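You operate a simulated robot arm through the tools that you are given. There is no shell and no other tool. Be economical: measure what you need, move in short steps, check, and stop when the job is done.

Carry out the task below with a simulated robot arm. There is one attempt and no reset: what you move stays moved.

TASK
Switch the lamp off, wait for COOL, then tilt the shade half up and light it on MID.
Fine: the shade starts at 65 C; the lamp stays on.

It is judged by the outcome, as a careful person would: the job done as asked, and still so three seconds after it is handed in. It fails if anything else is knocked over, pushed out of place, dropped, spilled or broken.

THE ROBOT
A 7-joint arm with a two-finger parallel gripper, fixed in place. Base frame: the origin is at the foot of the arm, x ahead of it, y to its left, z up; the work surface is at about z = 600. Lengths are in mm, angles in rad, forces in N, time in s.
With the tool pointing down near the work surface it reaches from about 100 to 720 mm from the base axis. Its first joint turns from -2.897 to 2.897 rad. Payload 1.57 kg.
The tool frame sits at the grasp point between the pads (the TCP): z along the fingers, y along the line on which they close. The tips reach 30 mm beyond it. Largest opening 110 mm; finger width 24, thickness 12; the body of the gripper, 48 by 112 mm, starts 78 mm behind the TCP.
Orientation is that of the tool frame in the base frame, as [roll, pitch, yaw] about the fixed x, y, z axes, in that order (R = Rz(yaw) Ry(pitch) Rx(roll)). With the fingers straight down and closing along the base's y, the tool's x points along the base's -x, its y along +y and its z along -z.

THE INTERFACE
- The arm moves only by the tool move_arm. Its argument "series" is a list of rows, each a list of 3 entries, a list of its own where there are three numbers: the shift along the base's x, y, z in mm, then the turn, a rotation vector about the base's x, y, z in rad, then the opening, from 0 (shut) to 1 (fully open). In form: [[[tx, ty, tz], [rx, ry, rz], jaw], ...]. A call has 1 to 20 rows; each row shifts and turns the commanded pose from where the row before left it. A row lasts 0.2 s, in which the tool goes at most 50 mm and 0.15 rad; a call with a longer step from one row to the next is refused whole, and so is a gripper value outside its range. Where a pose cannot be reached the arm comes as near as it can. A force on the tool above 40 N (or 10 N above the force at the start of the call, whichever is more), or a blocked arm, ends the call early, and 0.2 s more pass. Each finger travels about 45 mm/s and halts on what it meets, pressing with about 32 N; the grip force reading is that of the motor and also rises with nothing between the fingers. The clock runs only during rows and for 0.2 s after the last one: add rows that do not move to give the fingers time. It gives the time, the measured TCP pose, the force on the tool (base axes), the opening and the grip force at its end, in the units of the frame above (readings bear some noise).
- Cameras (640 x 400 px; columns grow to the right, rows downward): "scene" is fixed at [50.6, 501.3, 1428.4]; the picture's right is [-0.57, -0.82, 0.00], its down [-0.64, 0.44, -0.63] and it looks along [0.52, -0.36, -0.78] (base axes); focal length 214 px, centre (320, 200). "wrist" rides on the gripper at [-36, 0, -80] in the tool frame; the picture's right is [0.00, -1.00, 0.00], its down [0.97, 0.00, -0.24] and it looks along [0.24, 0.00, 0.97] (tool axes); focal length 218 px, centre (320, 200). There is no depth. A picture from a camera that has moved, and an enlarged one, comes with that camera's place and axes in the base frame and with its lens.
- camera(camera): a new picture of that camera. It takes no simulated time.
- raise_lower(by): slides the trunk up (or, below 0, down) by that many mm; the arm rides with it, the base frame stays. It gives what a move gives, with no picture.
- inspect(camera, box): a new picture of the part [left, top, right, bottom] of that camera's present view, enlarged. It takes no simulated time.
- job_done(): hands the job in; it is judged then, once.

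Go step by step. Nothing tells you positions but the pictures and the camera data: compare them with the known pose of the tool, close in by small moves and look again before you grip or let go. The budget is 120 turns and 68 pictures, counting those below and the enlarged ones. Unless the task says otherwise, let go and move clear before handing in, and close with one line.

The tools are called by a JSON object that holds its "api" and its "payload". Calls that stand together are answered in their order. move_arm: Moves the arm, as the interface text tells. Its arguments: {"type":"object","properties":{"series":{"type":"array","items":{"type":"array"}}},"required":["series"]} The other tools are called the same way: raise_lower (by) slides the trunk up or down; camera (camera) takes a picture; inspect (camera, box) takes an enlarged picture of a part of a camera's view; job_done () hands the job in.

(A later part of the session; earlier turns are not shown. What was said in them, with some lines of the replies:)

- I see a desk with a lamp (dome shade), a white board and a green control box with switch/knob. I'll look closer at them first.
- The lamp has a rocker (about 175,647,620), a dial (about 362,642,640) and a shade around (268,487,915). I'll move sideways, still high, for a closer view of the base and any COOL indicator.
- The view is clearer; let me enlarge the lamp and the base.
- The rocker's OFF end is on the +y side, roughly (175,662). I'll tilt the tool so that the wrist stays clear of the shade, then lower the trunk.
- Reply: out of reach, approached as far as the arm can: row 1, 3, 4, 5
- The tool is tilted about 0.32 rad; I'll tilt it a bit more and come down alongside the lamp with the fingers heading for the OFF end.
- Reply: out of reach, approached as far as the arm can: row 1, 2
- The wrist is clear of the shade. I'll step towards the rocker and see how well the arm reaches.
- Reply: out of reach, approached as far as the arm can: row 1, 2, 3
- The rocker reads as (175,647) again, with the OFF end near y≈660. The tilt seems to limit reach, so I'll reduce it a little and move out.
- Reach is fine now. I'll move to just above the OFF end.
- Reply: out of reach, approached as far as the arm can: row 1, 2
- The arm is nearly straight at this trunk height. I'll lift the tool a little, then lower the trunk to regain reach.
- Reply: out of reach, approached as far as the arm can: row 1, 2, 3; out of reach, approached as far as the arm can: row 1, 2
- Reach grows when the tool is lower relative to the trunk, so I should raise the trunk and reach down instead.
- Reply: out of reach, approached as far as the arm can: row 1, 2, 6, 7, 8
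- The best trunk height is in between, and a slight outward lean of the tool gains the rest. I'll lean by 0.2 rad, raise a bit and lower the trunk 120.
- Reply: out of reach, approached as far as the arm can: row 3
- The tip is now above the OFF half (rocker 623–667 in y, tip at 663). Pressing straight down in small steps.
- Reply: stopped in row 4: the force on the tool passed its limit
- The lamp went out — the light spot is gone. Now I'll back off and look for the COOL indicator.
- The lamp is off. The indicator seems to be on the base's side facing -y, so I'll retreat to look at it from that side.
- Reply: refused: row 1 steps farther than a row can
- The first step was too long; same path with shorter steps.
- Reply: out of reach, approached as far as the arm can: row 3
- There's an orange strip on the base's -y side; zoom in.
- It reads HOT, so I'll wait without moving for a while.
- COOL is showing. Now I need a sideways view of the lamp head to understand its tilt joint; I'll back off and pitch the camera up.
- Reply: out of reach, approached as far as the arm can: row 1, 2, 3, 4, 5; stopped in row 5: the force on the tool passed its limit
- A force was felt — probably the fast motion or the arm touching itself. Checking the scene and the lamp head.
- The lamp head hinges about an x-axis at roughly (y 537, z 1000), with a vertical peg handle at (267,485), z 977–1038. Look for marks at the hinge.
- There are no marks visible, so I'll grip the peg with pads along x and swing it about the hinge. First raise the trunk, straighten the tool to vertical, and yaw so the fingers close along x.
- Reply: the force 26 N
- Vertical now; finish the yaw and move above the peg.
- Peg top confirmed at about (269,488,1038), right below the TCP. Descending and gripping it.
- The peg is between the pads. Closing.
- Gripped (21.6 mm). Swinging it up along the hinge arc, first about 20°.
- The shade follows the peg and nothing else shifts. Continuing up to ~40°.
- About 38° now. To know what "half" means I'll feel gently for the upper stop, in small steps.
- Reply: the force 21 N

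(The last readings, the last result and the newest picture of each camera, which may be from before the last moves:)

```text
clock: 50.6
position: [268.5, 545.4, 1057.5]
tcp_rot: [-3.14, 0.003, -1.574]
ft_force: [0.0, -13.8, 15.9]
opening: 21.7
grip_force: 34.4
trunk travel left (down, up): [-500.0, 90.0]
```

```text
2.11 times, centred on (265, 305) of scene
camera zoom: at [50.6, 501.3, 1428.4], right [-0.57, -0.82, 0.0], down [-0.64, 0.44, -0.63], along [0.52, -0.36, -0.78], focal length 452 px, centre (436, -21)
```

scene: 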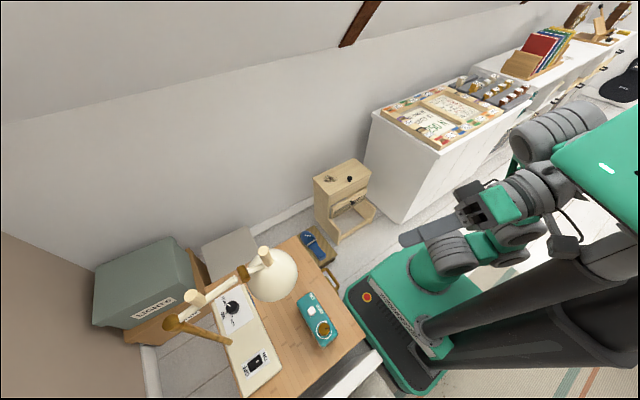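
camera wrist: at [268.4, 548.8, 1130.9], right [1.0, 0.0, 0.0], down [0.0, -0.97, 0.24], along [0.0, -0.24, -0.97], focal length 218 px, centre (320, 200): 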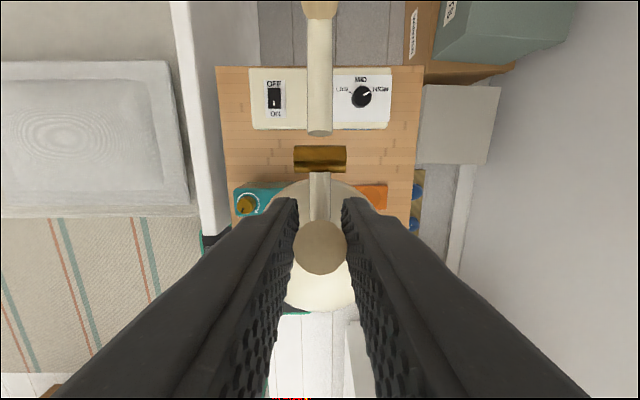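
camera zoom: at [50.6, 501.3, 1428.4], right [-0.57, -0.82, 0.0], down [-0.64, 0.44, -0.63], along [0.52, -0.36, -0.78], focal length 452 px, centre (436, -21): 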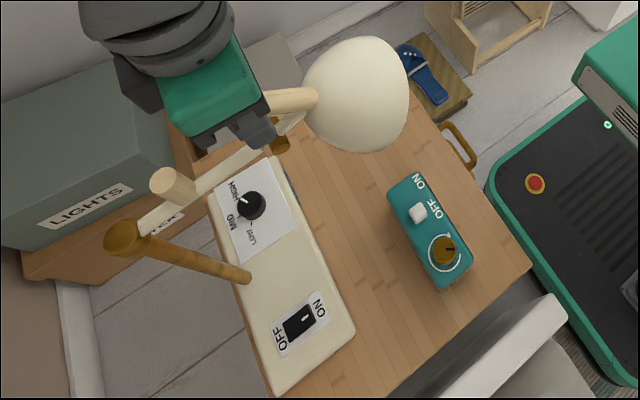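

Still free at ~70°; continuing gently.

{"api": "move_arm", "payload": {"series": [[[0, 4.9, 0.8], [0, 0, 0], 0.1], [[0, 4.8, -0.8], [0, 0, 0], 0.1], [[0, 4.7, -1.2], [0, 0, 0], 0.1]]}}

{"api": "move_arm", "payload": {"series": [[[0, 4.6, -1.6], [0, 0, 0], 0.1], [[0, 4.5, -2.2], [0, 0, 0], 0.1]]}}

{"api": "inspect", "payload": {"camera": "scene", "box": [160, 210, 370, 400]}}

```text
clock: 51.4
position: [269.0, 560.7, 1055.4]
tcp_rot: [3.141, 0.0, -1.574]
ft_force: [0.9, -8.3, 11.1]
opening: 21.5
grip_force: 34.5
trunk travel left (down, up): [-500.0, 90.0]
```

```text
clock: 52.0
position: [267.7, 571.5, 1047.8]
tcp_rot: [-3.141, -0.003, -1.573]
ft_force: [0.0, 0.5, -0.6]
opening: 10.9
grip_force: 0.1
trunk travel left (down, up): [-500.0, 90.0]
```

```text
2.11 times, centred on (265, 305) of scene
camera zoom: at [50.6, 501.3, 1428.4], right [-0.57, -0.82, 0.0], down [-0.64, 0.44, -0.63], along [0.52, -0.36, -0.78], focal length 452 px, centre (436, -21)
```

zoom: 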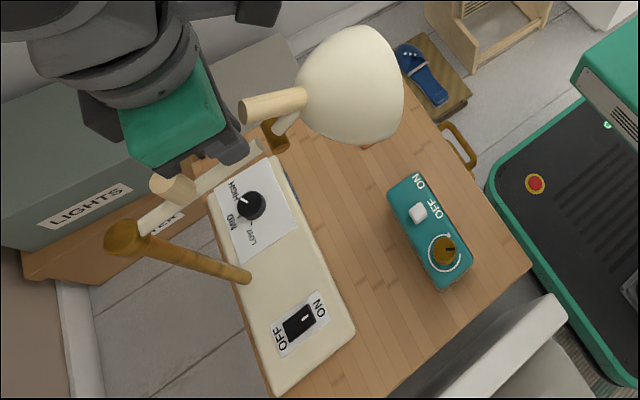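

The peg reached a stop and the pads slid off its end; the shade held its angle (seemingly about 55°). I'll open, rise and measure the angle.

{"api": "move_arm", "payload": {"series": [[[0, 0, 30], [0, 0, 0], 0.3], [[0, -20, 40], [0, 0, 0], 0.6], [[0, -40, 20], [0, 0, 0], 0.6], [[0, -30, 0], [0, 0, 0], 0.6]]}}

{"api": "camera", "payload": {"camera": "wrist"}}

{"api": "inspect", "payload": {"camera": "scene", "box": [200, 210, 320, 310]}}

```text
clock: 53.0
position: [267.4, 479.5, 1141.0]
tcp_rot: [-3.142, -0.001, -1.577]
ft_force: [0.7, -0.3, 0.2]
opening: 65.8
grip_force: 0.1
trunk travel left (down, up): [-500.0, 90.0]
```

```text
25 pictures are left
camera wrist: at [266.3, 516.0, 1219.6], right [1.0, 0.0, 0.0], down [0.0, -0.97, 0.24], along [0.0, -0.24, -0.97], focal length 218 px, centre (320, 200)
```

wrist: 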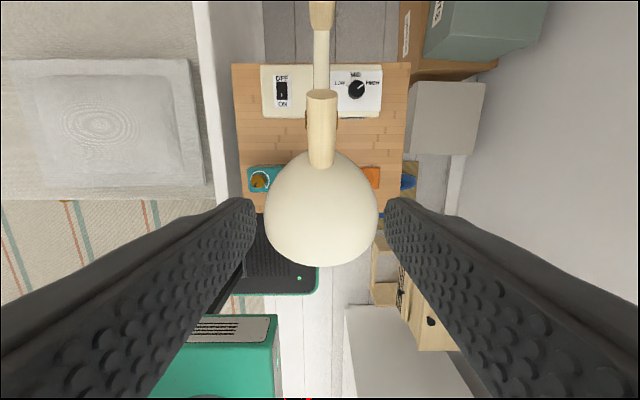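

```text
4.00 times, centred on (260, 260) of scene
camera zoom: at [50.6, 501.3, 1428.4], right [-0.57, -0.82, 0.0], down [-0.64, 0.44, -0.63], along [0.52, -0.36, -0.78], focal length 858 px, centre (560, -40)
```

zoom: 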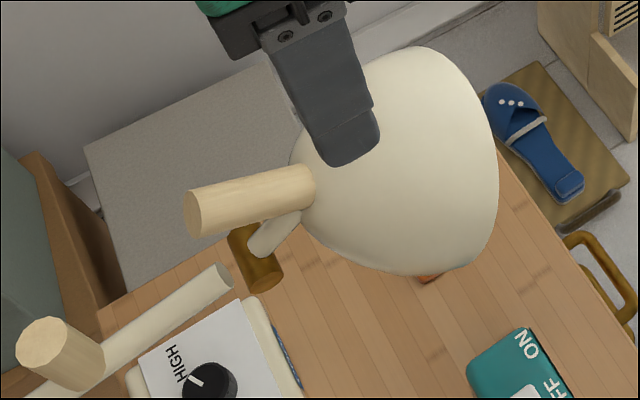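

Measured now: the peg has turned about 60° from its start, where it met the stop, so half of the range is about 30°. I'll regrip the peg at (268,531,1052) and swing it back, feeling the lower end as well.

{"api": "move_arm", "payload": {"series": [[[0.5, 40, 0], [0, 0, 0], 0.6], [[0, 11.5, -25], [0, 0, 0], 0.6], [[0, 0, -34], [0, 0, 0], 0.6], [[0, 0, -30], [0, 0, 0], 0.6]]}}

{"api": "camera", "payload": {"camera": "wrist"}}

```text
clock: 54.0
position: [269.3, 531.9, 1052.5]
tcp_rot: [-3.139, 0.0, -1.577]
ft_force: [0.5, -0.6, -0.8]
opening: 65.6
grip_force: 0.1
trunk travel left (down, up): [-500.0, 90.0]
```

```text
23 pictures are left
camera wrist: at [268.1, 568.7, 1131.8], right [1.0, -0.01, 0.0], down [-0.01, -0.97, 0.24], along [0.0, -0.24, -0.97], focal length 218 px, centre (320, 200)
```

wrist: 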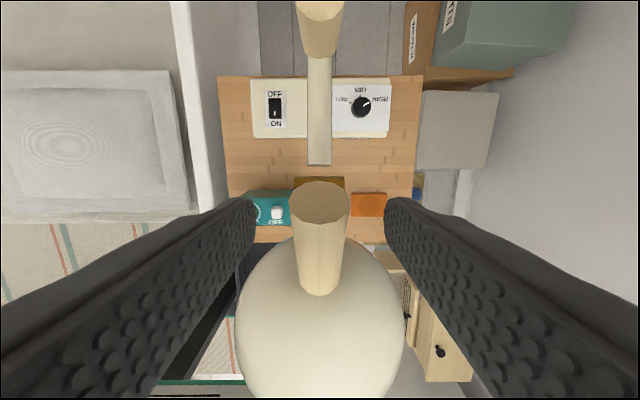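

The peg lies between the pads. Closing, then swinging back toward ~20° first.

{"api": "move_arm", "payload": {"series": [[[0, 0, 0], [0, 0, 0], 0.15], [[0, 0, 0], [0, 0, 0], 0.1], [[0, 0, 0], [0, 0, 0], 0.1], [[0, 0, 0], [0, 0, 0], 0.1], [[0, 0, 0], [0, 0, 0], 0.1], [[0, 0, 0], [0, 0, 0], 0.1]]}}

{"api": "move_arm", "payload": {"series": [[[0, -4.5, -0.9], [0, 0, 0], 0.1], [[0, -4.4, -1.3], [0, 0, 0], 0.1], [[0, -4.3, -1.6], [0, 0, 0], 0.1], [[0, -4.1, -2.1], [0, 0, 0], 0.1], [[0, -3.9, -2.4], [0, 0, 0], 0.1], [[0, -3.7, -2.6], [0, 0, 0], 0.1]]}}

{"api": "move_arm", "payload": {"series": [[[0, -3.4, -3], [0, 0, 0], 0.1], [[0, -3.2, -3.4], [0, 0, 0], 0.1], [[0, -2.8, -3.6], [0, 0, 0], 0.1], [[0, -2.6, -3.8], [0, 0, 0], 0.1]]}}

{"api": "move_arm", "payload": {"series": [[[0, -2.2, -4], [0, 0, 0], 0.1], [[0, -1.9, -4.2], [0, 0, 0], 0.1]]}}

```text
clock: 55.4
position: [270.1, 531.8, 1051.9]
tcp_rot: [-3.142, -0.002, -1.575]
ft_force: [0.3, 0.5, -0.1]
opening: 21.4
grip_force: 34.4
trunk travel left (down, up): [-500.0, 90.0]
```

```text
clock: 56.8
position: [269.2, 508.4, 1040.8]
tcp_rot: [-3.14, 0.002, -1.573]
ft_force: [0.6, 11.0, 7.9]
opening: 21.7
grip_force: 33.8
trunk travel left (down, up): [-500.0, 90.0]
```

```text
clock: 57.8
position: [268.9, 492.8, 1025.9]
tcp_rot: [3.141, -0.007, -1.575]
ft_force: [0.5, -3.2, 7.0]
opening: 21.8
grip_force: 20.5
trunk travel left (down, up): [-500.0, 90.0]
```

```text
clock: 58.4
position: [269.0, 491.2, 1020.0]
tcp_rot: [-3.139, 0.005, -1.576]
ft_force: [3.0, 5.5, 23.8]
opening: 21.8
grip_force: 34.8
trunk travel left (down, up): [-500.0, 90.0]
```

The force jumped at the starting angle, so the start is the lower stop and the range is about 0–60°. Swinging up to the middle, ~30°.

{"api": "move_arm", "payload": {"series": [[[0, 1.9, 4.2], [0, 0, 0], 0.1], [[0, 2.2, 4], [0, 0, 0], 0.1], [[0, 2.6, 3.8], [0, 0, 0], 0.1], [[0, 2.8, 3.6], [0, 0, 0], 0.1], [[0, 3.2, 3.4], [0, 0, 0], 0.1], [[0, 3.4, 3], [0, 0, 0], 0.1]]}}

{"api": "move_arm", "payload": {"series": [[[0, 0, 0], [0, 0, 0], 0.1]]}}

{"api": "inspect", "payload": {"camera": "scene", "box": [200, 210, 320, 310]}}

```text
clock: 59.8
position: [269.3, 506.7, 1039.2]
tcp_rot: [3.141, -0.004, -1.577]
ft_force: [1.0, -6.2, -19.8]
opening: 21.6
grip_force: 34.3
trunk travel left (down, up): [-500.0, 90.0]
```

```text
clock: 60.2
position: [269.0, 507.9, 1039.2]
tcp_rot: [3.14, -0.003, -1.574]
ft_force: [-1.1, -5.2, -21.8]
opening: 21.6
grip_force: 34.2
trunk travel left (down, up): [-500.0, 90.0]
```

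```text
4.00 times, centred on (260, 260) of scene
camera zoom: at [50.6, 501.3, 1428.4], right [-0.57, -0.82, 0.0], down [-0.64, 0.44, -0.63], along [0.52, -0.36, -0.78], focal length 858 px, centre (560, -40)
```

zoom: 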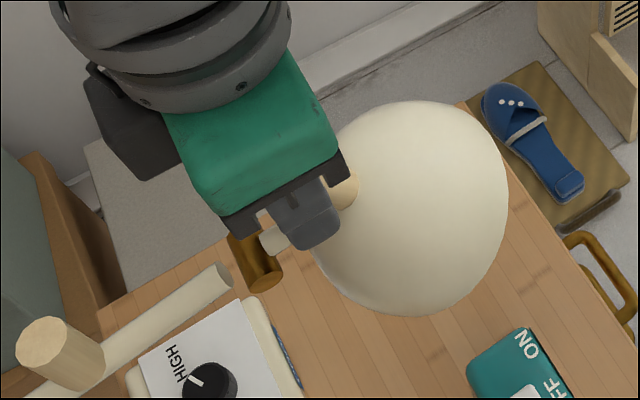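

By the grasp point it's at ~30°. Releasing, rising and measuring the peg angle.

{"api": "move_arm", "payload": {"series": [[[0, 0, 0], [0, 0, 0], 0.5], [[0, 0, 0], [0, 0, 0], 0.6], [[0, 0, 0], [0, 0, 0], 0.6], [[0, 0, 0], [0, 0, 0], 0.6], [[0, 0, 0], [0, 0, 0], 0.6], [[0, 0, 40], [0, 0, 0], 0.6], [[0, 0, 40], [0, 0, 0], 0.6]]}}

{"api": "camera", "payload": {"camera": "wrist"}}

{"api": "inspect", "payload": {"camera": "scene", "box": [200, 210, 320, 310]}}

```text
clock: 61.8
position: [268.2, 506.9, 1117.8]
tcp_rot: [3.139, -0.005, -1.572]
ft_force: [-0.2, 0.8, -0.1]
opening: 66.1
grip_force: 0.0
trunk travel left (down, up): [-500.0, 90.0]
```

```text
21 pictures are left
camera wrist: at [267.0, 543.4, 1197.8], right [1.0, 0.0, 0.0], down [0.0, -0.97, 0.24], along [0.0, -0.24, -0.97], focal length 218 px, centre (320, 200)
```

wrist: 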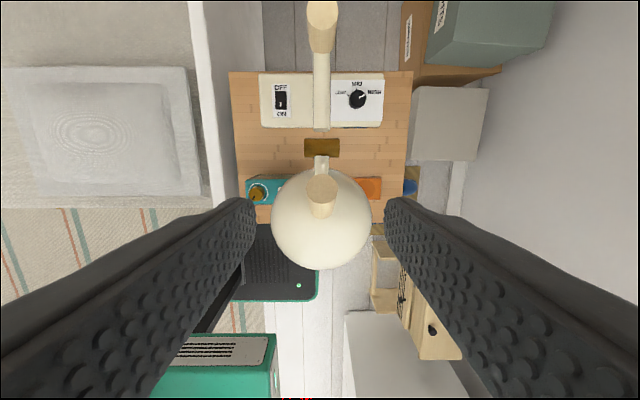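

```text
4.00 times, centred on (260, 260) of scene
camera zoom: at [50.6, 501.3, 1428.4], right [-0.57, -0.82, 0.0], down [-0.64, 0.44, -0.63], along [0.52, -0.36, -0.78], focal length 858 px, centre (560, -40)
```

zoom: 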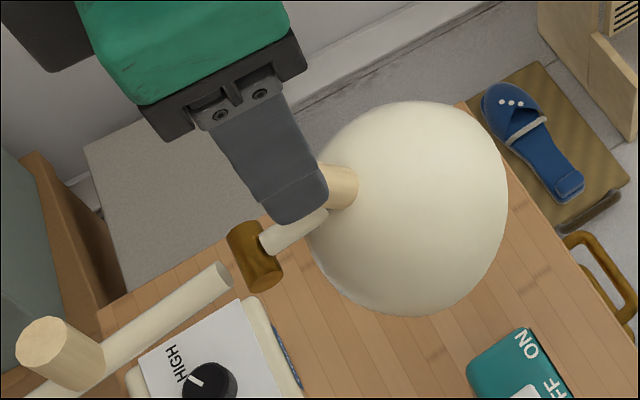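

The peg is now at about 31° — the middle of the range. Next the dial: look at it closely from here.

{"api": "inspect", "payload": {"camera": "wrist", "box": [325, 70, 395, 130]}}

{"api": "inspect", "payload": {"camera": "scene", "box": [200, 280, 270, 335]}}

```text
6.67 times, centred on (360, 100) of wrist
camera zoom: at [267.0, 543.4, 1197.8], right [1.0, 0.0, 0.0], down [0.0, -0.97, 0.24], along [0.0, -0.24, -0.97], focal length 1455 px, centre (53, 867)
```

zoom: 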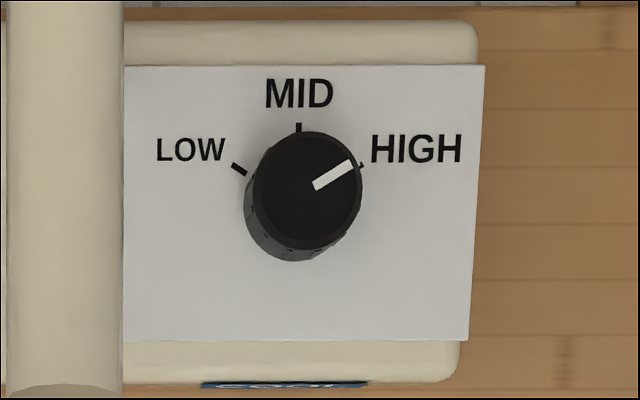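

```text
7.27 times, centred on (235, 308) of scene
camera zoom: at [50.6, 501.3, 1428.4], right [-0.57, -0.82, 0.0], down [-0.64, 0.44, -0.63], along [0.52, -0.36, -0.78], focal length 1560 px, centre (938, -582)
```

zoom: 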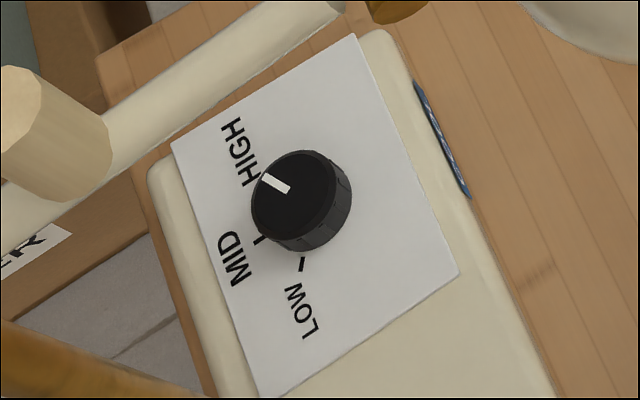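

Dial pointer is at HIGH; MID is 60° counter-clockwise. The dial is at about (353,645), its top at 663, and the lamp hangs above, so I'll come in low under the shade with the tool leaning outward. First retreat from above the lamp.

{"api": "move_arm", "payload": {"series": [[[0, -40, 10], [0, 0, 0], 0.6], [[0, -45, 0], [0, 0, 0], 0.6], [[0, -45, 0], [0, 0, 0], 0.6], [[0, -45, 0], [0, 0, 0], 0.6], [[0, -30, 0], [0, 0, 0], 0.6]]}}

{"api": "raise_lower", "payload": {"by": -330}}

{"api": "camera", "payload": {"camera": "scene"}}

```text
clock: 63.0
position: [267.4, 300.9, 1128.9]
tcp_rot: [3.141, -0.002, -1.575]
ft_force: [0.8, 0.6, -0.5]
opening: 66.2
grip_force: 0.1
trunk travel left (down, up): [-500.0, 90.0]
```

```text
clock: 66.2
position: [266.7, 302.2, 799.3]
tcp_rot: [-3.14, -0.001, -1.573]
ft_force: [0.6, 0.0, -0.3]
opening: 66.0
grip_force: 0.0
trunk travel left (down, up): [-170.0, 420.0]
```

```text
17 pictures are left
```

scene: 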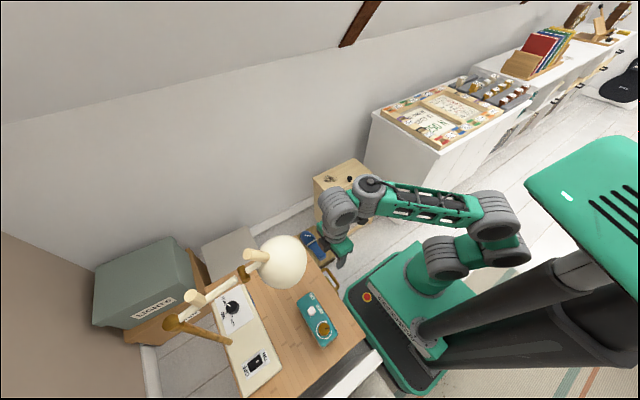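

The shade has kept its tilt. Now lean the tool outward 0.7 rad and bring it lower.

{"api": "move_arm", "payload": {"series": [[[0, 0, -15], [0.14, 0, 0], 0.6], [[0, 0, -15], [0.14, 0, 0], 0.6], [[0, 0, -15], [0.14, 0, 0], 0.6], [[0, 10, -15], [0.14, 0, 0], 0.6], [[0, 20, -15], [0.14, 0, 0], 0.6]]}}

{"api": "camera", "payload": {"camera": "scene"}}

```text
clock: 67.4
position: [239.0, 345.0, 717.7]
tcp_rot: [3.105, 0.693, -1.503]
ft_force: [-0.5, -0.6, -0.4]
opening: 66.0
grip_force: 0.1
trunk travel left (down, up): [-170.0, 420.0]
```

```text
16 pictures are left
```

scene: 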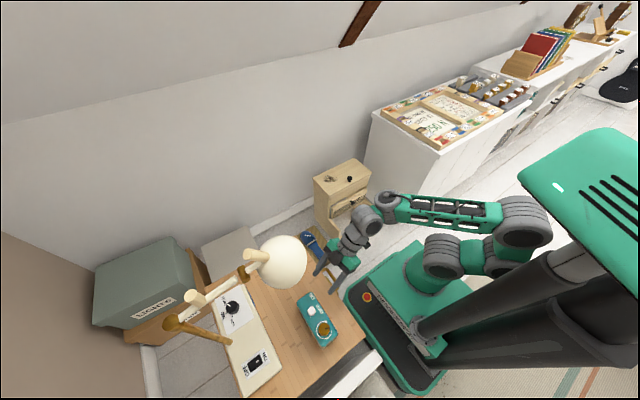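

The wrist is longer than I assumed, so I'll lean further (~1.0 rad) to keep it below the shade, and yaw so that the grip starts clockwise of radial.

{"api": "move_arm", "payload": {"series": [[[10, 10, 0], [0.145, 0.013, 0], 0.6], [[10, 10, 0], [0.145, 0.013, 0], 0.6], [[10, 20, 0], [0, 0, -0.13], 0.6], [[10, 30, 0], [0, 0, -0.13], 0.6], [[15, 35, 0], [0, 0, -0.12], 0.6]]}}

{"api": "camera", "payload": {"camera": "scene"}}

```text
clock: 68.6
position: [321.4, 434.5, 725.4]
tcp_rot: [3.089, 0.99, -1.995]
ft_force: [-0.4, 0.1, 0.2]
opening: 65.8
grip_force: 0.2
trunk travel left (down, up): [-170.0, 420.0]
```

```text
15 pictures are left
```

scene: 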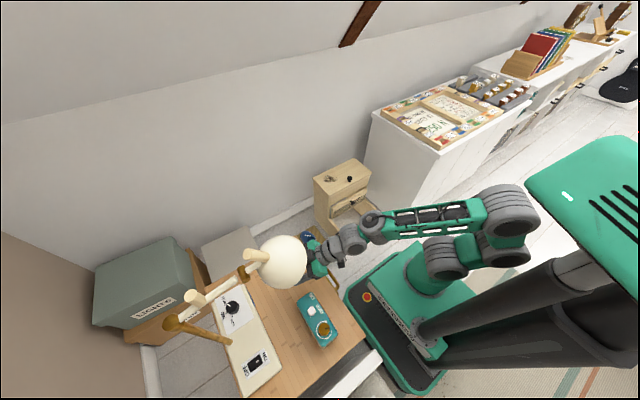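

The gripper passes under the shade well. Moving on toward the dial, stopping short of it.

{"api": "move_arm", "payload": {"series": [[[2, 39, -6], [0, 0, 0], 0.6], [[2, 39, -6], [0, 0, 0], 0.6], [[2, 39, -6], [0, 0, 0], 0.6], [[1, 39, -6], [0, 0, 0], 0.6]]}}

{"api": "camera", "payload": {"camera": "wrist"}}

{"api": "inspect", "payload": {"camera": "scene", "box": [160, 180, 410, 380]}}

```text
clock: 69.6
position: [330.4, 591.5, 701.1]
tcp_rot: [3.09, 0.988, -1.994]
ft_force: [-0.2, -0.8, -0.1]
opening: 66.1
grip_force: 0.1
trunk travel left (down, up): [-170.0, 420.0]
```

```text
14 pictures are left
camera wrist: at [313.4, 547.7, 773.9], right [0.93, -0.37, -0.03], down [-0.29, -0.67, -0.68], along [0.23, 0.64, -0.73], focal length 218 px, centre (320, 200)
```

wrist: 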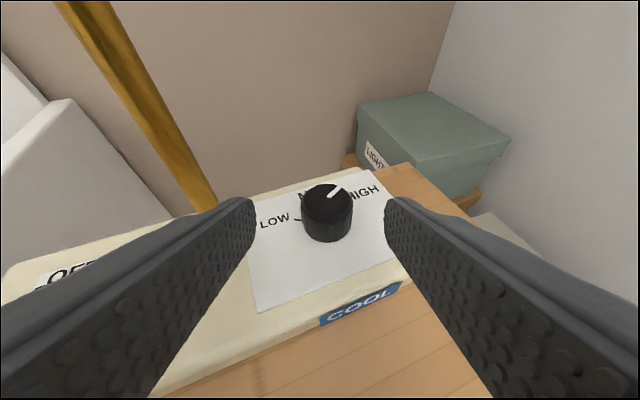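

```text
2.00 times, centred on (285, 280) of scene
camera zoom: at [50.6, 501.3, 1428.4], right [-0.57, -0.82, 0.0], down [-0.64, 0.44, -0.63], along [0.52, -0.36, -0.78], focal length 429 px, centre (390, 40)
```

zoom: 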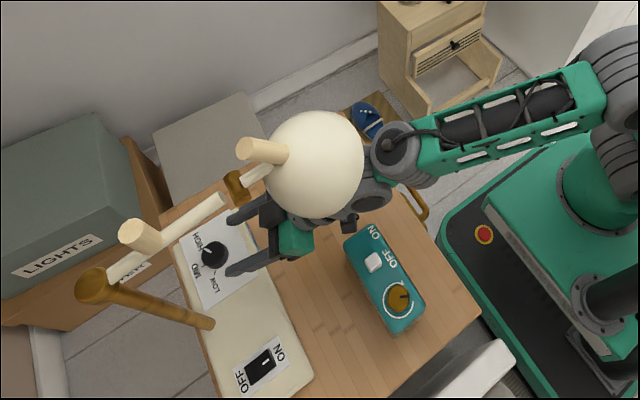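

The dial centre is about (355,648) with its top at 663; the fingers are lined up around it. Advancing and closing.

{"api": "move_arm", "payload": {"series": [[[6, 14, -12], [0, 0, 0], 0.6], [[6, 14, -12], [0, 0, 0], 0.6], [[6, 13, -8], [0, 0, 0], 0.6]]}}

{"api": "camera", "payload": {"camera": "wrist"}}

```text
clock: 70.4
position: [347.9, 633.9, 667.0]
tcp_rot: [3.088, 0.987, -1.993]
ft_force: [1.1, 0.2, 0.4]
opening: 66.0
grip_force: 0.0
trunk travel left (down, up): [-170.0, 420.0]
```

```text
12 pictures are left
camera wrist: at [330.7, 589.1, 740.6], right [0.93, -0.37, -0.03], down [-0.29, -0.68, -0.68], along [0.23, 0.64, -0.73], focal length 218 px, centre (320, 200)
```

wrist: 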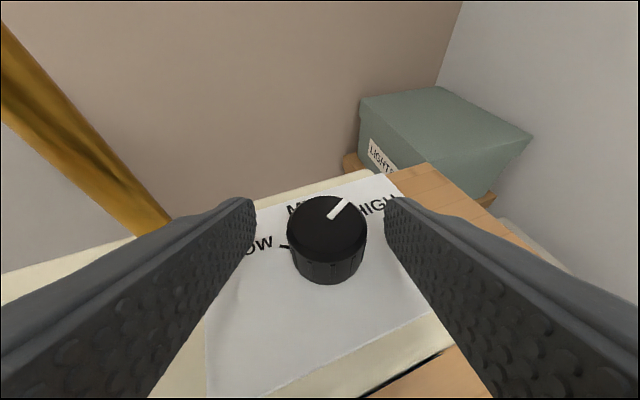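

The dial is between the pads. Closing.

{"api": "move_arm", "payload": {"series": [[[0, 0, 0], [0, 0, 0], 0.3], [[0, 0, 0], [0, 0, 0], 0.25], [[0, 0, 0], [0, 0, 0], 0.25], [[0, 0, 0], [0, 0, 0], 0.25], [[0, 0, 0], [0, 0, 0], 0.25], [[0, 0, 0], [0, 0, 0], 0.25]]}}

```text
clock: 71.8
position: [348.9, 632.0, 668.0]
tcp_rot: [3.093, 0.985, -1.995]
ft_force: [23.6, -12.5, -0.1]
opening: 37.6
grip_force: 43.5
trunk travel left (down, up): [-170.0, 420.0]
```

Gripped at 37.6 mm, but off-centre by a little (sideways force). Nudge to centre.

{"api": "move_arm", "payload": {"series": [[[1.8, -0.8, 0], [0, 0, 0], 0.25], [[0, 0, 0], [0, 0, 0], 0.25]]}}

```text
clock: 72.4
position: [350.4, 632.4, 667.5]
tcp_rot: [3.093, 0.986, -1.995]
ft_force: [17.3, -16.2, -0.7]
opening: 37.7
grip_force: 43.7
trunk travel left (down, up): [-170.0, 420.0]
```

{"api": "move_arm", "payload": {"series": [[[2.2, -0.6, 0], [0, 0, 0], 0.25], [[0, 0, 0], [0, 0, 0], 0.25]]}}

```text
clock: 73.0
position: [349.8, 631.7, 665.5]
tcp_rot: [3.09, 0.986, -1.993]
ft_force: [7.4, -16.7, -0.6]
opening: 38.0
grip_force: 43.6
trunk travel left (down, up): [-170.0, 420.0]
```

Better centred. Now rotate about the dial axis by ~34° counter-clockwise.

{"api": "move_arm", "payload": {"series": [[[1.7, -1.5, 0], [0, 0, 0.1], 0.25], [[1.7, -0.5, 0], [0, 0, 0.1], 0.25], [[1.7, -0.3, 0], [0, 0, 0.1], 0.25], [[1.7, -0.1, 0], [0, 0, 0.1], 0.25], [[1.7, 0, 0], [0, 0, 0.1], 0.25], [[1.7, 0.1, 0], [0, 0, 0.1], 0.25]]}}

{"api": "camera", "payload": {"camera": "wrist"}}

```text
clock: 74.4
position: [359.2, 631.8, 666.4]
tcp_rot: [3.087, 0.986, -1.388]
ft_force: [-23.1, 10.7, -8.6]
opening: 37.5
grip_force: 43.2
trunk travel left (down, up): [-170.0, 420.0]
```

```text
11 pictures are left
camera wrist: at [370.3, 586.6, 740.6], right [0.97, 0.23, -0.03], down [0.15, -0.72, -0.68], along [-0.17, 0.66, -0.73], focal length 218 px, centre (320, 200)
```

wrist: 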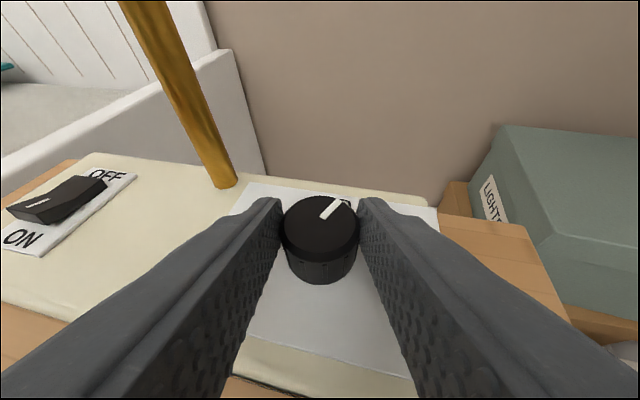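

The dial turns with the grip (about 34°). Continuing the remaining ~26°.

{"api": "move_arm", "payload": {"series": [[[0, 0.3, 0], [0, 0, 0.113], 0.25], [[1.4, 0.6, 0], [0, 0, 0.113], 0.25], [[1.7, 0.9, 0], [0, 0, 0.113], 0.25], [[1.6, 1.1, 0], [0, 0, 0.113], 0.25]]}}

{"api": "camera", "payload": {"camera": "wrist"}}

```text
clock: 75.4
position: [366.2, 631.6, 666.9]
tcp_rot: [3.101, 0.995, -1.003]
ft_force: [-3.3, 28.2, -12.8]
opening: 37.8
grip_force: 43.6
out of reach, approached as far as the arm can: row 4
trunk travel left (down, up): [-170.0, 420.0]
stopped in row 4: the force on the tool passed its limit (the readings are from after the stop); the commanded pose is now the measured one
```

```text
10 pictures are left
camera wrist: at [392.1, 593.6, 739.9], right [0.82, 0.57, -0.02], down [0.4, -0.61, -0.68], along [-0.4, 0.55, -0.73], focal length 218 px, centre (320, 200)
```

wrist: 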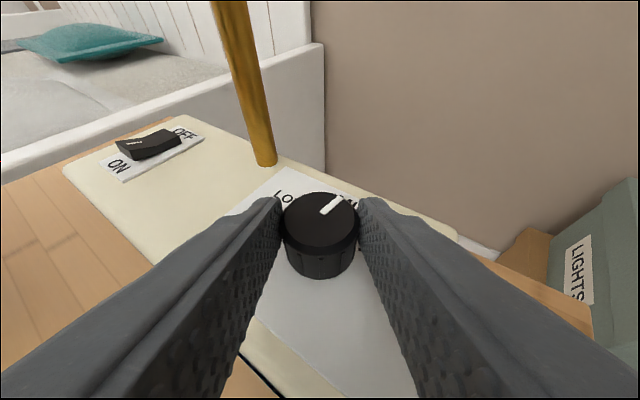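

Total turn is about 57°. Release and check the pointer.

{"api": "move_arm", "payload": {"series": [[[0, 0, 0], [0, 0, 0], 0.4], [[0, 0, 0], [0, 0, 0], 0.6], [[0, 0, 0], [0, 0, 0], 0.6], [[0, 0, 0], [0, 0, 0], 0.6], [[6, -12, 6], [0, 0, 0], 0.6], [[6, -20, 12], [0, 0, 0], 0.6], [[0, -20, 12], [0, 0, -0.1], 0.6]]}}

{"api": "inspect", "payload": {"camera": "wrist", "box": [220, 100, 420, 225]}}

```text
clock: 77.0
position: [377.6, 576.1, 696.5]
tcp_rot: [3.1, 0.995, -1.1]
ft_force: [-0.6, 0.3, -0.9]
opening: 65.7
grip_force: 0.0
trunk travel left (down, up): [-170.0, 420.0]
```

```text
3.20 times, centred on (320, 162) of wrist
camera zoom: at [400.7, 536.3, 771.1], right [0.88, 0.48, -0.02], down [0.34, -0.65, -0.68], along [-0.34, 0.59, -0.73], focal length 698 px, centre (320, 320)
```

zoom: 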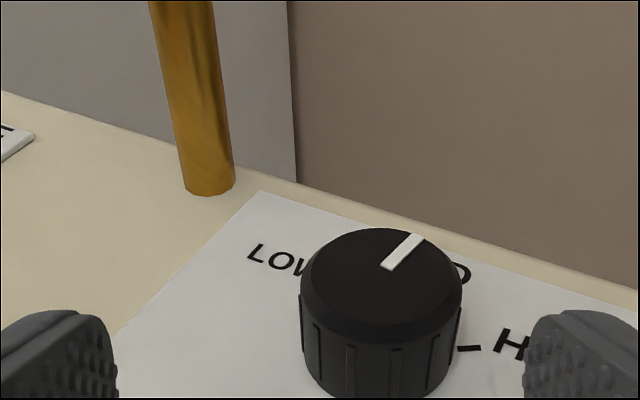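

The pointer is about at MID, perhaps a few degrees short; check from the scene camera.

{"api": "inspect", "payload": {"camera": "scene", "box": [200, 280, 270, 335]}}

```text
7.27 times, centred on (235, 308) of scene
camera zoom: at [50.6, 501.3, 1428.4], right [-0.57, -0.82, 0.0], down [-0.64, 0.44, -0.63], along [0.52, -0.36, -0.78], focal length 1560 px, centre (938, -582)
```

zoom: 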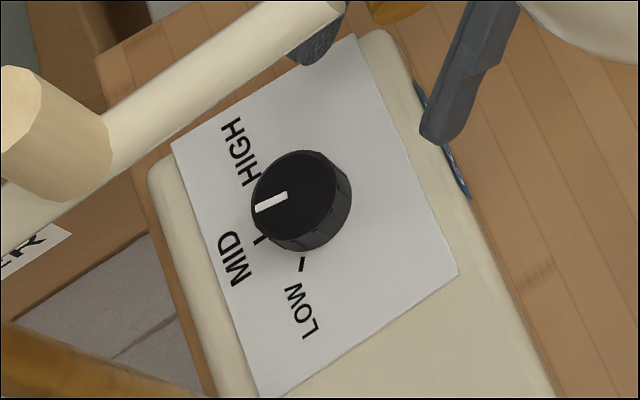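

The pointer sits ~10° short of MID, so I'll regrip and turn a bit more.

{"api": "move_arm", "payload": {"series": [[[-6, 0, 0], [0, 0, -0.1], 0.6], [[-6, 8, -3], [0, 0, -0.1], 0.6], [[0, 8, -3], [0, 0, -0.088], 0.6], [[-3, 14, -9], [0, 0, 0], 0.6], [[-3, 14, -9], [0, 0, 0], 0.6], [[-1.5, 11, -5], [0, 0, 0], 0.6]]}}

{"api": "camera", "payload": {"camera": "wrist"}}

```text
clock: 78.4
position: [357.6, 632.4, 670.6]
tcp_rot: [3.106, 0.994, -1.385]
ft_force: [0.4, 0.2, 0.1]
opening: 65.9
grip_force: 0.0
trunk travel left (down, up): [-170.0, 420.0]
```

```text
7 pictures are left
camera wrist: at [368.0, 586.1, 744.4], right [0.98, 0.21, -0.02], down [0.14, -0.72, -0.68], along [-0.16, 0.67, -0.73], focal length 218 px, centre (320, 200)
```

wrist: 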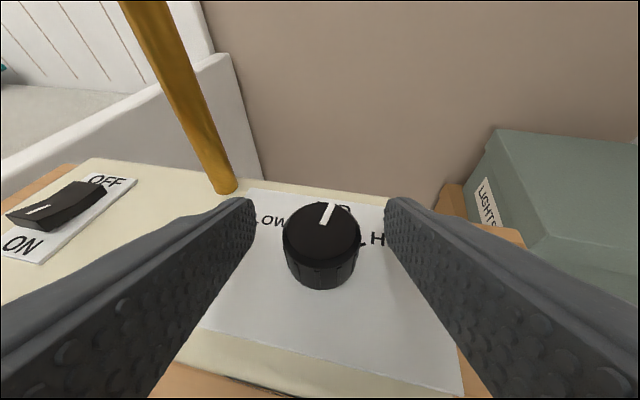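

Well centred. Close, turn +0.2 rad, release and back off.

{"api": "move_arm", "payload": {"series": [[[0, 0, -3], [0, 0, 0], 0.3], [[0, 0, 0], [0, 0, 0], 0.25], [[0, 0, 0], [0, 0, 0], 0.25], [[0, 0, 0], [0, 0, 0], 0.25], [[0, 0, 0], [0, 0, 0], 0.25], [[0, 0, 0], [0, 0, 0], 0.25]]}}

{"api": "move_arm", "payload": {"series": [[[1.6, 0.3, 0], [0, 0, 0.1], 0.25], [[1.6, 0.5, 0], [0, 0, 0.1], 0.25], [[0, 0, 0], [0, 0, 0], 0.25]]}}

{"api": "move_arm", "payload": {"series": [[[0, 0, 0], [0, 0, 0], 0.4], [[0, 0, 0], [0, 0, 0], 0.6], [[0, 0, 0], [0, 0, 0], 0.6], [[0, 0, 0], [0, 0, 0], 0.6], [[6, -12, 6], [0, 0, 0], 0.6], [[4, -20, 12], [0, 0, 0], 0.6], [[0, -20, 12], [0, 0, 0], 0.6]]}}

{"api": "inspect", "payload": {"camera": "scene", "box": [200, 280, 270, 335]}}

```text
clock: 79.8
position: [358.6, 632.1, 668.1]
tcp_rot: [3.108, 0.996, -1.385]
ft_force: [3.3, 2.5, -2.3]
opening: 37.3
grip_force: 43.0
trunk travel left (down, up): [-170.0, 420.0]
```

```text
clock: 80.6
position: [360.9, 633.0, 668.0]
tcp_rot: [3.104, 0.993, -1.186]
ft_force: [1.4, 0.8, -2.3]
opening: 37.2
grip_force: 43.7
trunk travel left (down, up): [-170.0, 420.0]
```

```text
clock: 82.2
position: [371.0, 579.9, 697.2]
tcp_rot: [3.103, 0.994, -1.185]
ft_force: [0.3, 0.4, -0.4]
opening: 66.3
grip_force: 0.0
trunk travel left (down, up): [-170.0, 420.0]
```

```text
7.27 times, centred on (235, 308) of scene
camera zoom: at [50.6, 501.3, 1428.4], right [-0.57, -0.82, 0.0], down [-0.64, 0.44, -0.63], along [0.52, -0.36, -0.78], focal length 1560 px, centre (938, -582)
```

zoom: 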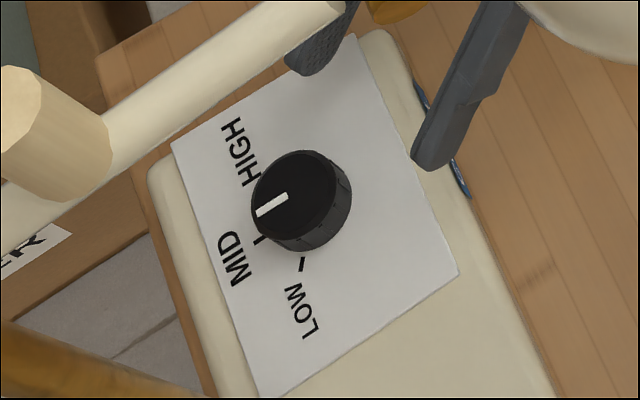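

The dial now points at MID. Next press the ON end of the rocker: I'll slide low across with fingers closed toward (175,631).

{"api": "move_arm", "payload": {"series": [[[-10, -10, 8], [0, 0, 0], 0.3], [[-33, 0, 8], [0, 0, 0], 0], [[-35, 0, 0], [0, 0, 0], 0], [[-35, 0, 0], [0, 0, 0], 0], [[-35, 0, 0], [0, 0, 0], 0], [[-35, 0, 0], [0, 0, 0], 0]]}}

{"api": "camera", "payload": {"camera": "wrist"}}

```text
clock: 83.6
position: [184.9, 572.2, 711.8]
tcp_rot: [3.106, 0.996, -1.187]
ft_force: [-0.5, -0.3, 0.3]
opening: 0.2
grip_force: 21.2
trunk travel left (down, up): [-170.0, 420.0]
```

```text
5 pictures are left
camera wrist: at [204.9, 529.6, 785.2], right [0.92, 0.4, -0.02], down [0.28, -0.67, -0.68], along [-0.29, 0.62, -0.73], focal length 218 px, centre (320, 200)
```

wrist: 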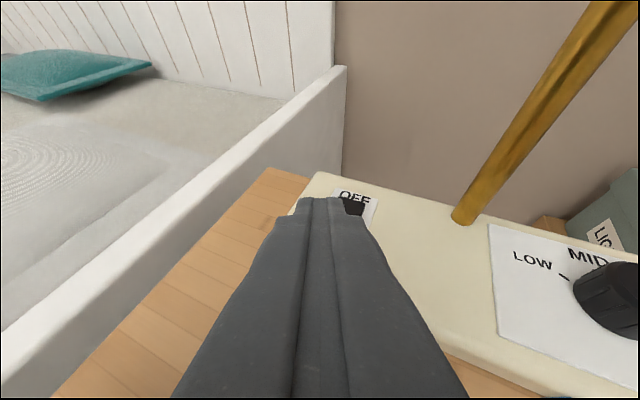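

Aligned; moving above the ON half, then pressing in small steps.

{"api": "move_arm", "payload": {"series": [[[-2, 21, -8], [0, 0, 0], 0], [[-2, 21, -10], [0, 0, 0], 0], [[0, 0, -8], [0, 0, 0], 0], [[0, 0, -6], [0, 0, 0], 0], [[0, 0, -5], [0, 0, 0], 0], [[0, 0, -5], [0, 0, 0], 0], [[0, 0, -4], [0, 0, 0], 0]]}}

{"api": "inspect", "payload": {"camera": "scene", "box": [160, 210, 370, 400]}}

```text
clock: 84.5
position: [184.3, 617.7, 699.7]
tcp_rot: [3.137, 1.01, -1.157]
ft_force: [-2.6, -2.4, 15.5]
opening: 0.0
grip_force: 21.6
trunk travel left (down, up): [-170.0, 420.0]
stopped in row 4: the force on the tool passed its limit (the readings are from after the stop); the commanded pose is now the measured one
```

```text
2.11 times, centred on (265, 305) of scene
camera zoom: at [50.6, 501.3, 1428.4], right [-0.57, -0.82, 0.0], down [-0.64, 0.44, -0.63], along [0.52, -0.36, -0.78], focal length 452 px, centre (436, -21)
```

zoom: 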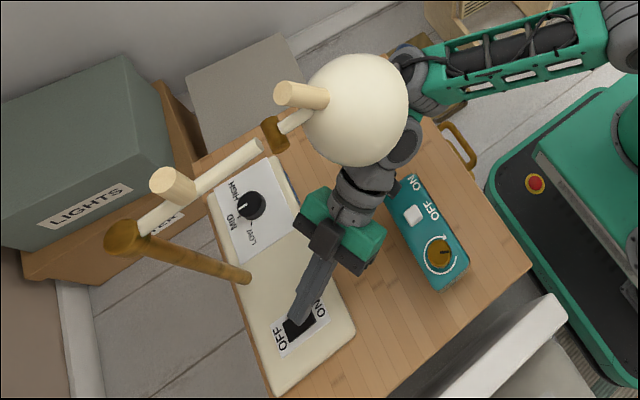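

It stopped early at z≈700 — the wrist may be touching the green box. Lifting straight up at once and checking.

{"api": "move_arm", "payload": {"series": [[[0, 0, 15], [0, 0, 0], 0], [[0, 0, 20], [0, 0, 0], 0]]}}

{"api": "inspect", "payload": {"camera": "scene", "box": [160, 210, 370, 400]}}

```text
clock: 85.1
position: [185.3, 616.4, 729.6]
tcp_rot: [3.125, 1.006, -1.168]
ft_force: [0.2, 0.2, -0.4]
opening: 0.0
grip_force: 21.1
trunk travel left (down, up): [-170.0, 420.0]
```

```text
2.11 times, centred on (265, 305) of scene
camera zoom: at [50.6, 501.3, 1428.4], right [-0.57, -0.82, 0.0], down [-0.64, 0.44, -0.63], along [0.52, -0.36, -0.78], focal length 452 px, centre (436, -21)
```

zoom: 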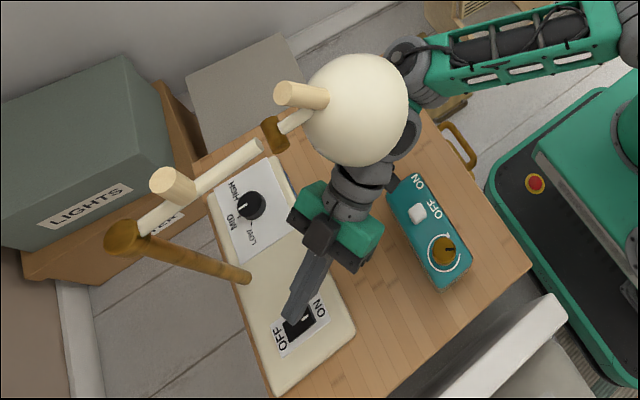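

The box was only lifted slightly and has settled back exactly as before. I'll swing the tool round so the wrist comes in from the +x side, clear of the box, then press again.

{"api": "move_arm", "payload": {"series": [[[1, 0, 0], [0, 0, 0.127], 0], [[1, 0, 0], [0, 0, 0.127], 0], [[1, 0, 0], [0, 0, 0.127], 0], [[0, 0, 0], [0, 0, 0], 0]]}}

{"api": "move_arm", "payload": {"series": [[[0, 0, -15], [0, 0, 0], 0], [[0, 0, -15], [0, 0, 0], 0]]}}

```text
clock: 86.1
position: [187.7, 614.9, 730.3]
tcp_rot: [3.125, 1.005, -0.784]
ft_force: [0.6, 0.0, 0.0]
opening: 0.0
grip_force: 21.2
trunk travel left (down, up): [-170.0, 420.0]
```

```text
clock: 86.7
position: [186.3, 615.4, 699.9]
tcp_rot: [3.128, 1.004, -0.783]
ft_force: [-0.5, -0.1, 1.0]
opening: 0.0
grip_force: 21.2
trunk travel left (down, up): [-170.0, 420.0]
```

No contact at the height that stopped me before. Continuing down in small steps.

{"api": "move_arm", "payload": {"series": [[[0, 1, -8], [0, 0, 0], 0], [[0, 0, -8], [0, 0, 0], 0], [[0, 0, -5], [0, 0, 0], 0], [[0, 0, -4], [0, 0, 0], 0], [[0, 0, -4], [0, 0, 0], 0], [[0, 0, -4], [0, 0, 0], 0]]}}

```text
clock: 88.1
position: [187.1, 617.3, 667.1]
tcp_rot: [3.126, 1.006, -0.787]
ft_force: [0.0, -0.1, 0.2]
opening: 0.2
grip_force: 21.0
trunk travel left (down, up): [-170.0, 420.0]
```

{"api": "move_arm", "payload": {"series": [[[0, 0, -3], [0, 0, 0], 0], [[0, 0, -3], [0, 0, 0], 0], [[0, 0, -3], [0, 0, 0], 0]]}}

{"api": "inspect", "payload": {"camera": "scene", "box": [160, 210, 370, 400]}}

```text
clock: 89.0
position: [186.8, 618.7, 666.6]
tcp_rot: [-3.131, 1.015, -0.757]
ft_force: [1.7, -14.6, 14.6]
opening: 0.1
grip_force: 20.9
trunk travel left (down, up): [-170.0, 420.0]
stopped in row 3: the force on the tool passed its limit (the readings are from after the stop); the commanded pose is now the measured one
```

```text
2.11 times, centred on (265, 305) of scene
camera zoom: at [50.6, 501.3, 1428.4], right [-0.57, -0.82, 0.0], down [-0.64, 0.44, -0.63], along [0.52, -0.36, -0.78], focal length 452 px, centre (436, -21)
```

zoom: 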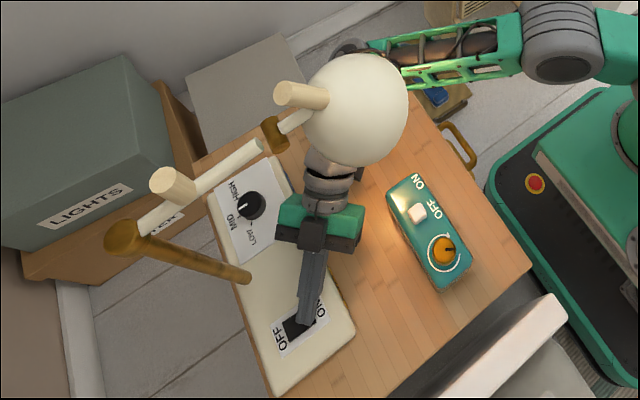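

The lamp is lit. Backing out up and away along the finger direction, between the box and the shade.

{"api": "move_arm", "payload": {"series": [[[0, 0, 20], [0, 0, 0], 0], [[0, 0, 20], [0, 0, 0], 0], [[20, -20, 5], [0, 0, 0], 0], [[25, -25, 0], [0, 0, 0], 0], [[25, -25, 0], [0, 0, 0], 0], [[25, -25, 0], [0, 0, 0], 0], [[25, -25, 0], [0, 0, 0], 0], [[25, -25, 0], [0, 0, 0], 0], [[25, -25, 0], [0, 0, 0], 0], [[20, -25, 0], [0, 0, 0], 0]]}}

{"api": "inspect", "payload": {"camera": "scene", "box": [160, 210, 370, 400]}}

```text
clock: 91.2
position: [334.5, 427.2, 684.4]
tcp_rot: [-3.138, 1.011, -0.767]
ft_force: [-0.5, -0.3, 0.1]
opening: 0.1
grip_force: 20.9
out of reach, approached as far as the arm can: row 8, 9, 10
trunk travel left (down, up): [-170.0, 420.0]
```

```text
2.11 times, centred on (265, 305) of scene
camera zoom: at [50.6, 501.3, 1428.4], right [-0.57, -0.82, 0.0], down [-0.64, 0.44, -0.63], along [0.52, -0.36, -0.78], focal length 452 px, centre (436, -21)
```

zoom: 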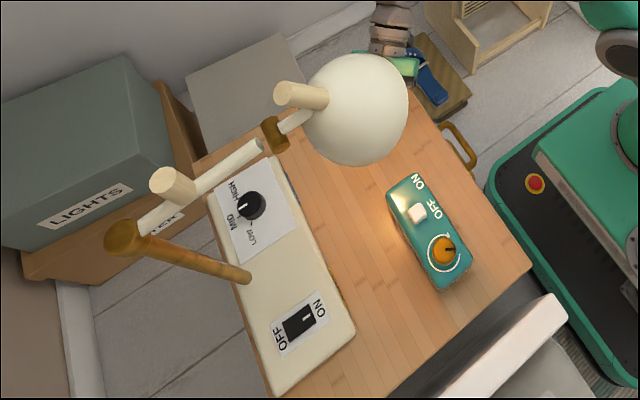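

The rocker is ON, the dial is at MID, the shade is about half up and everything else is in place with the arm clear. Handing in.

{"api": "job_done", "payload": {}}

```text
The job is handed in.
```

The lamp was switched off until the base read COOL, then the shade was tilted half up (about 30° of its roughly 60° travel), and the lamp was relit on MID; the wrist briefly nudged the green box, which settled back in place.
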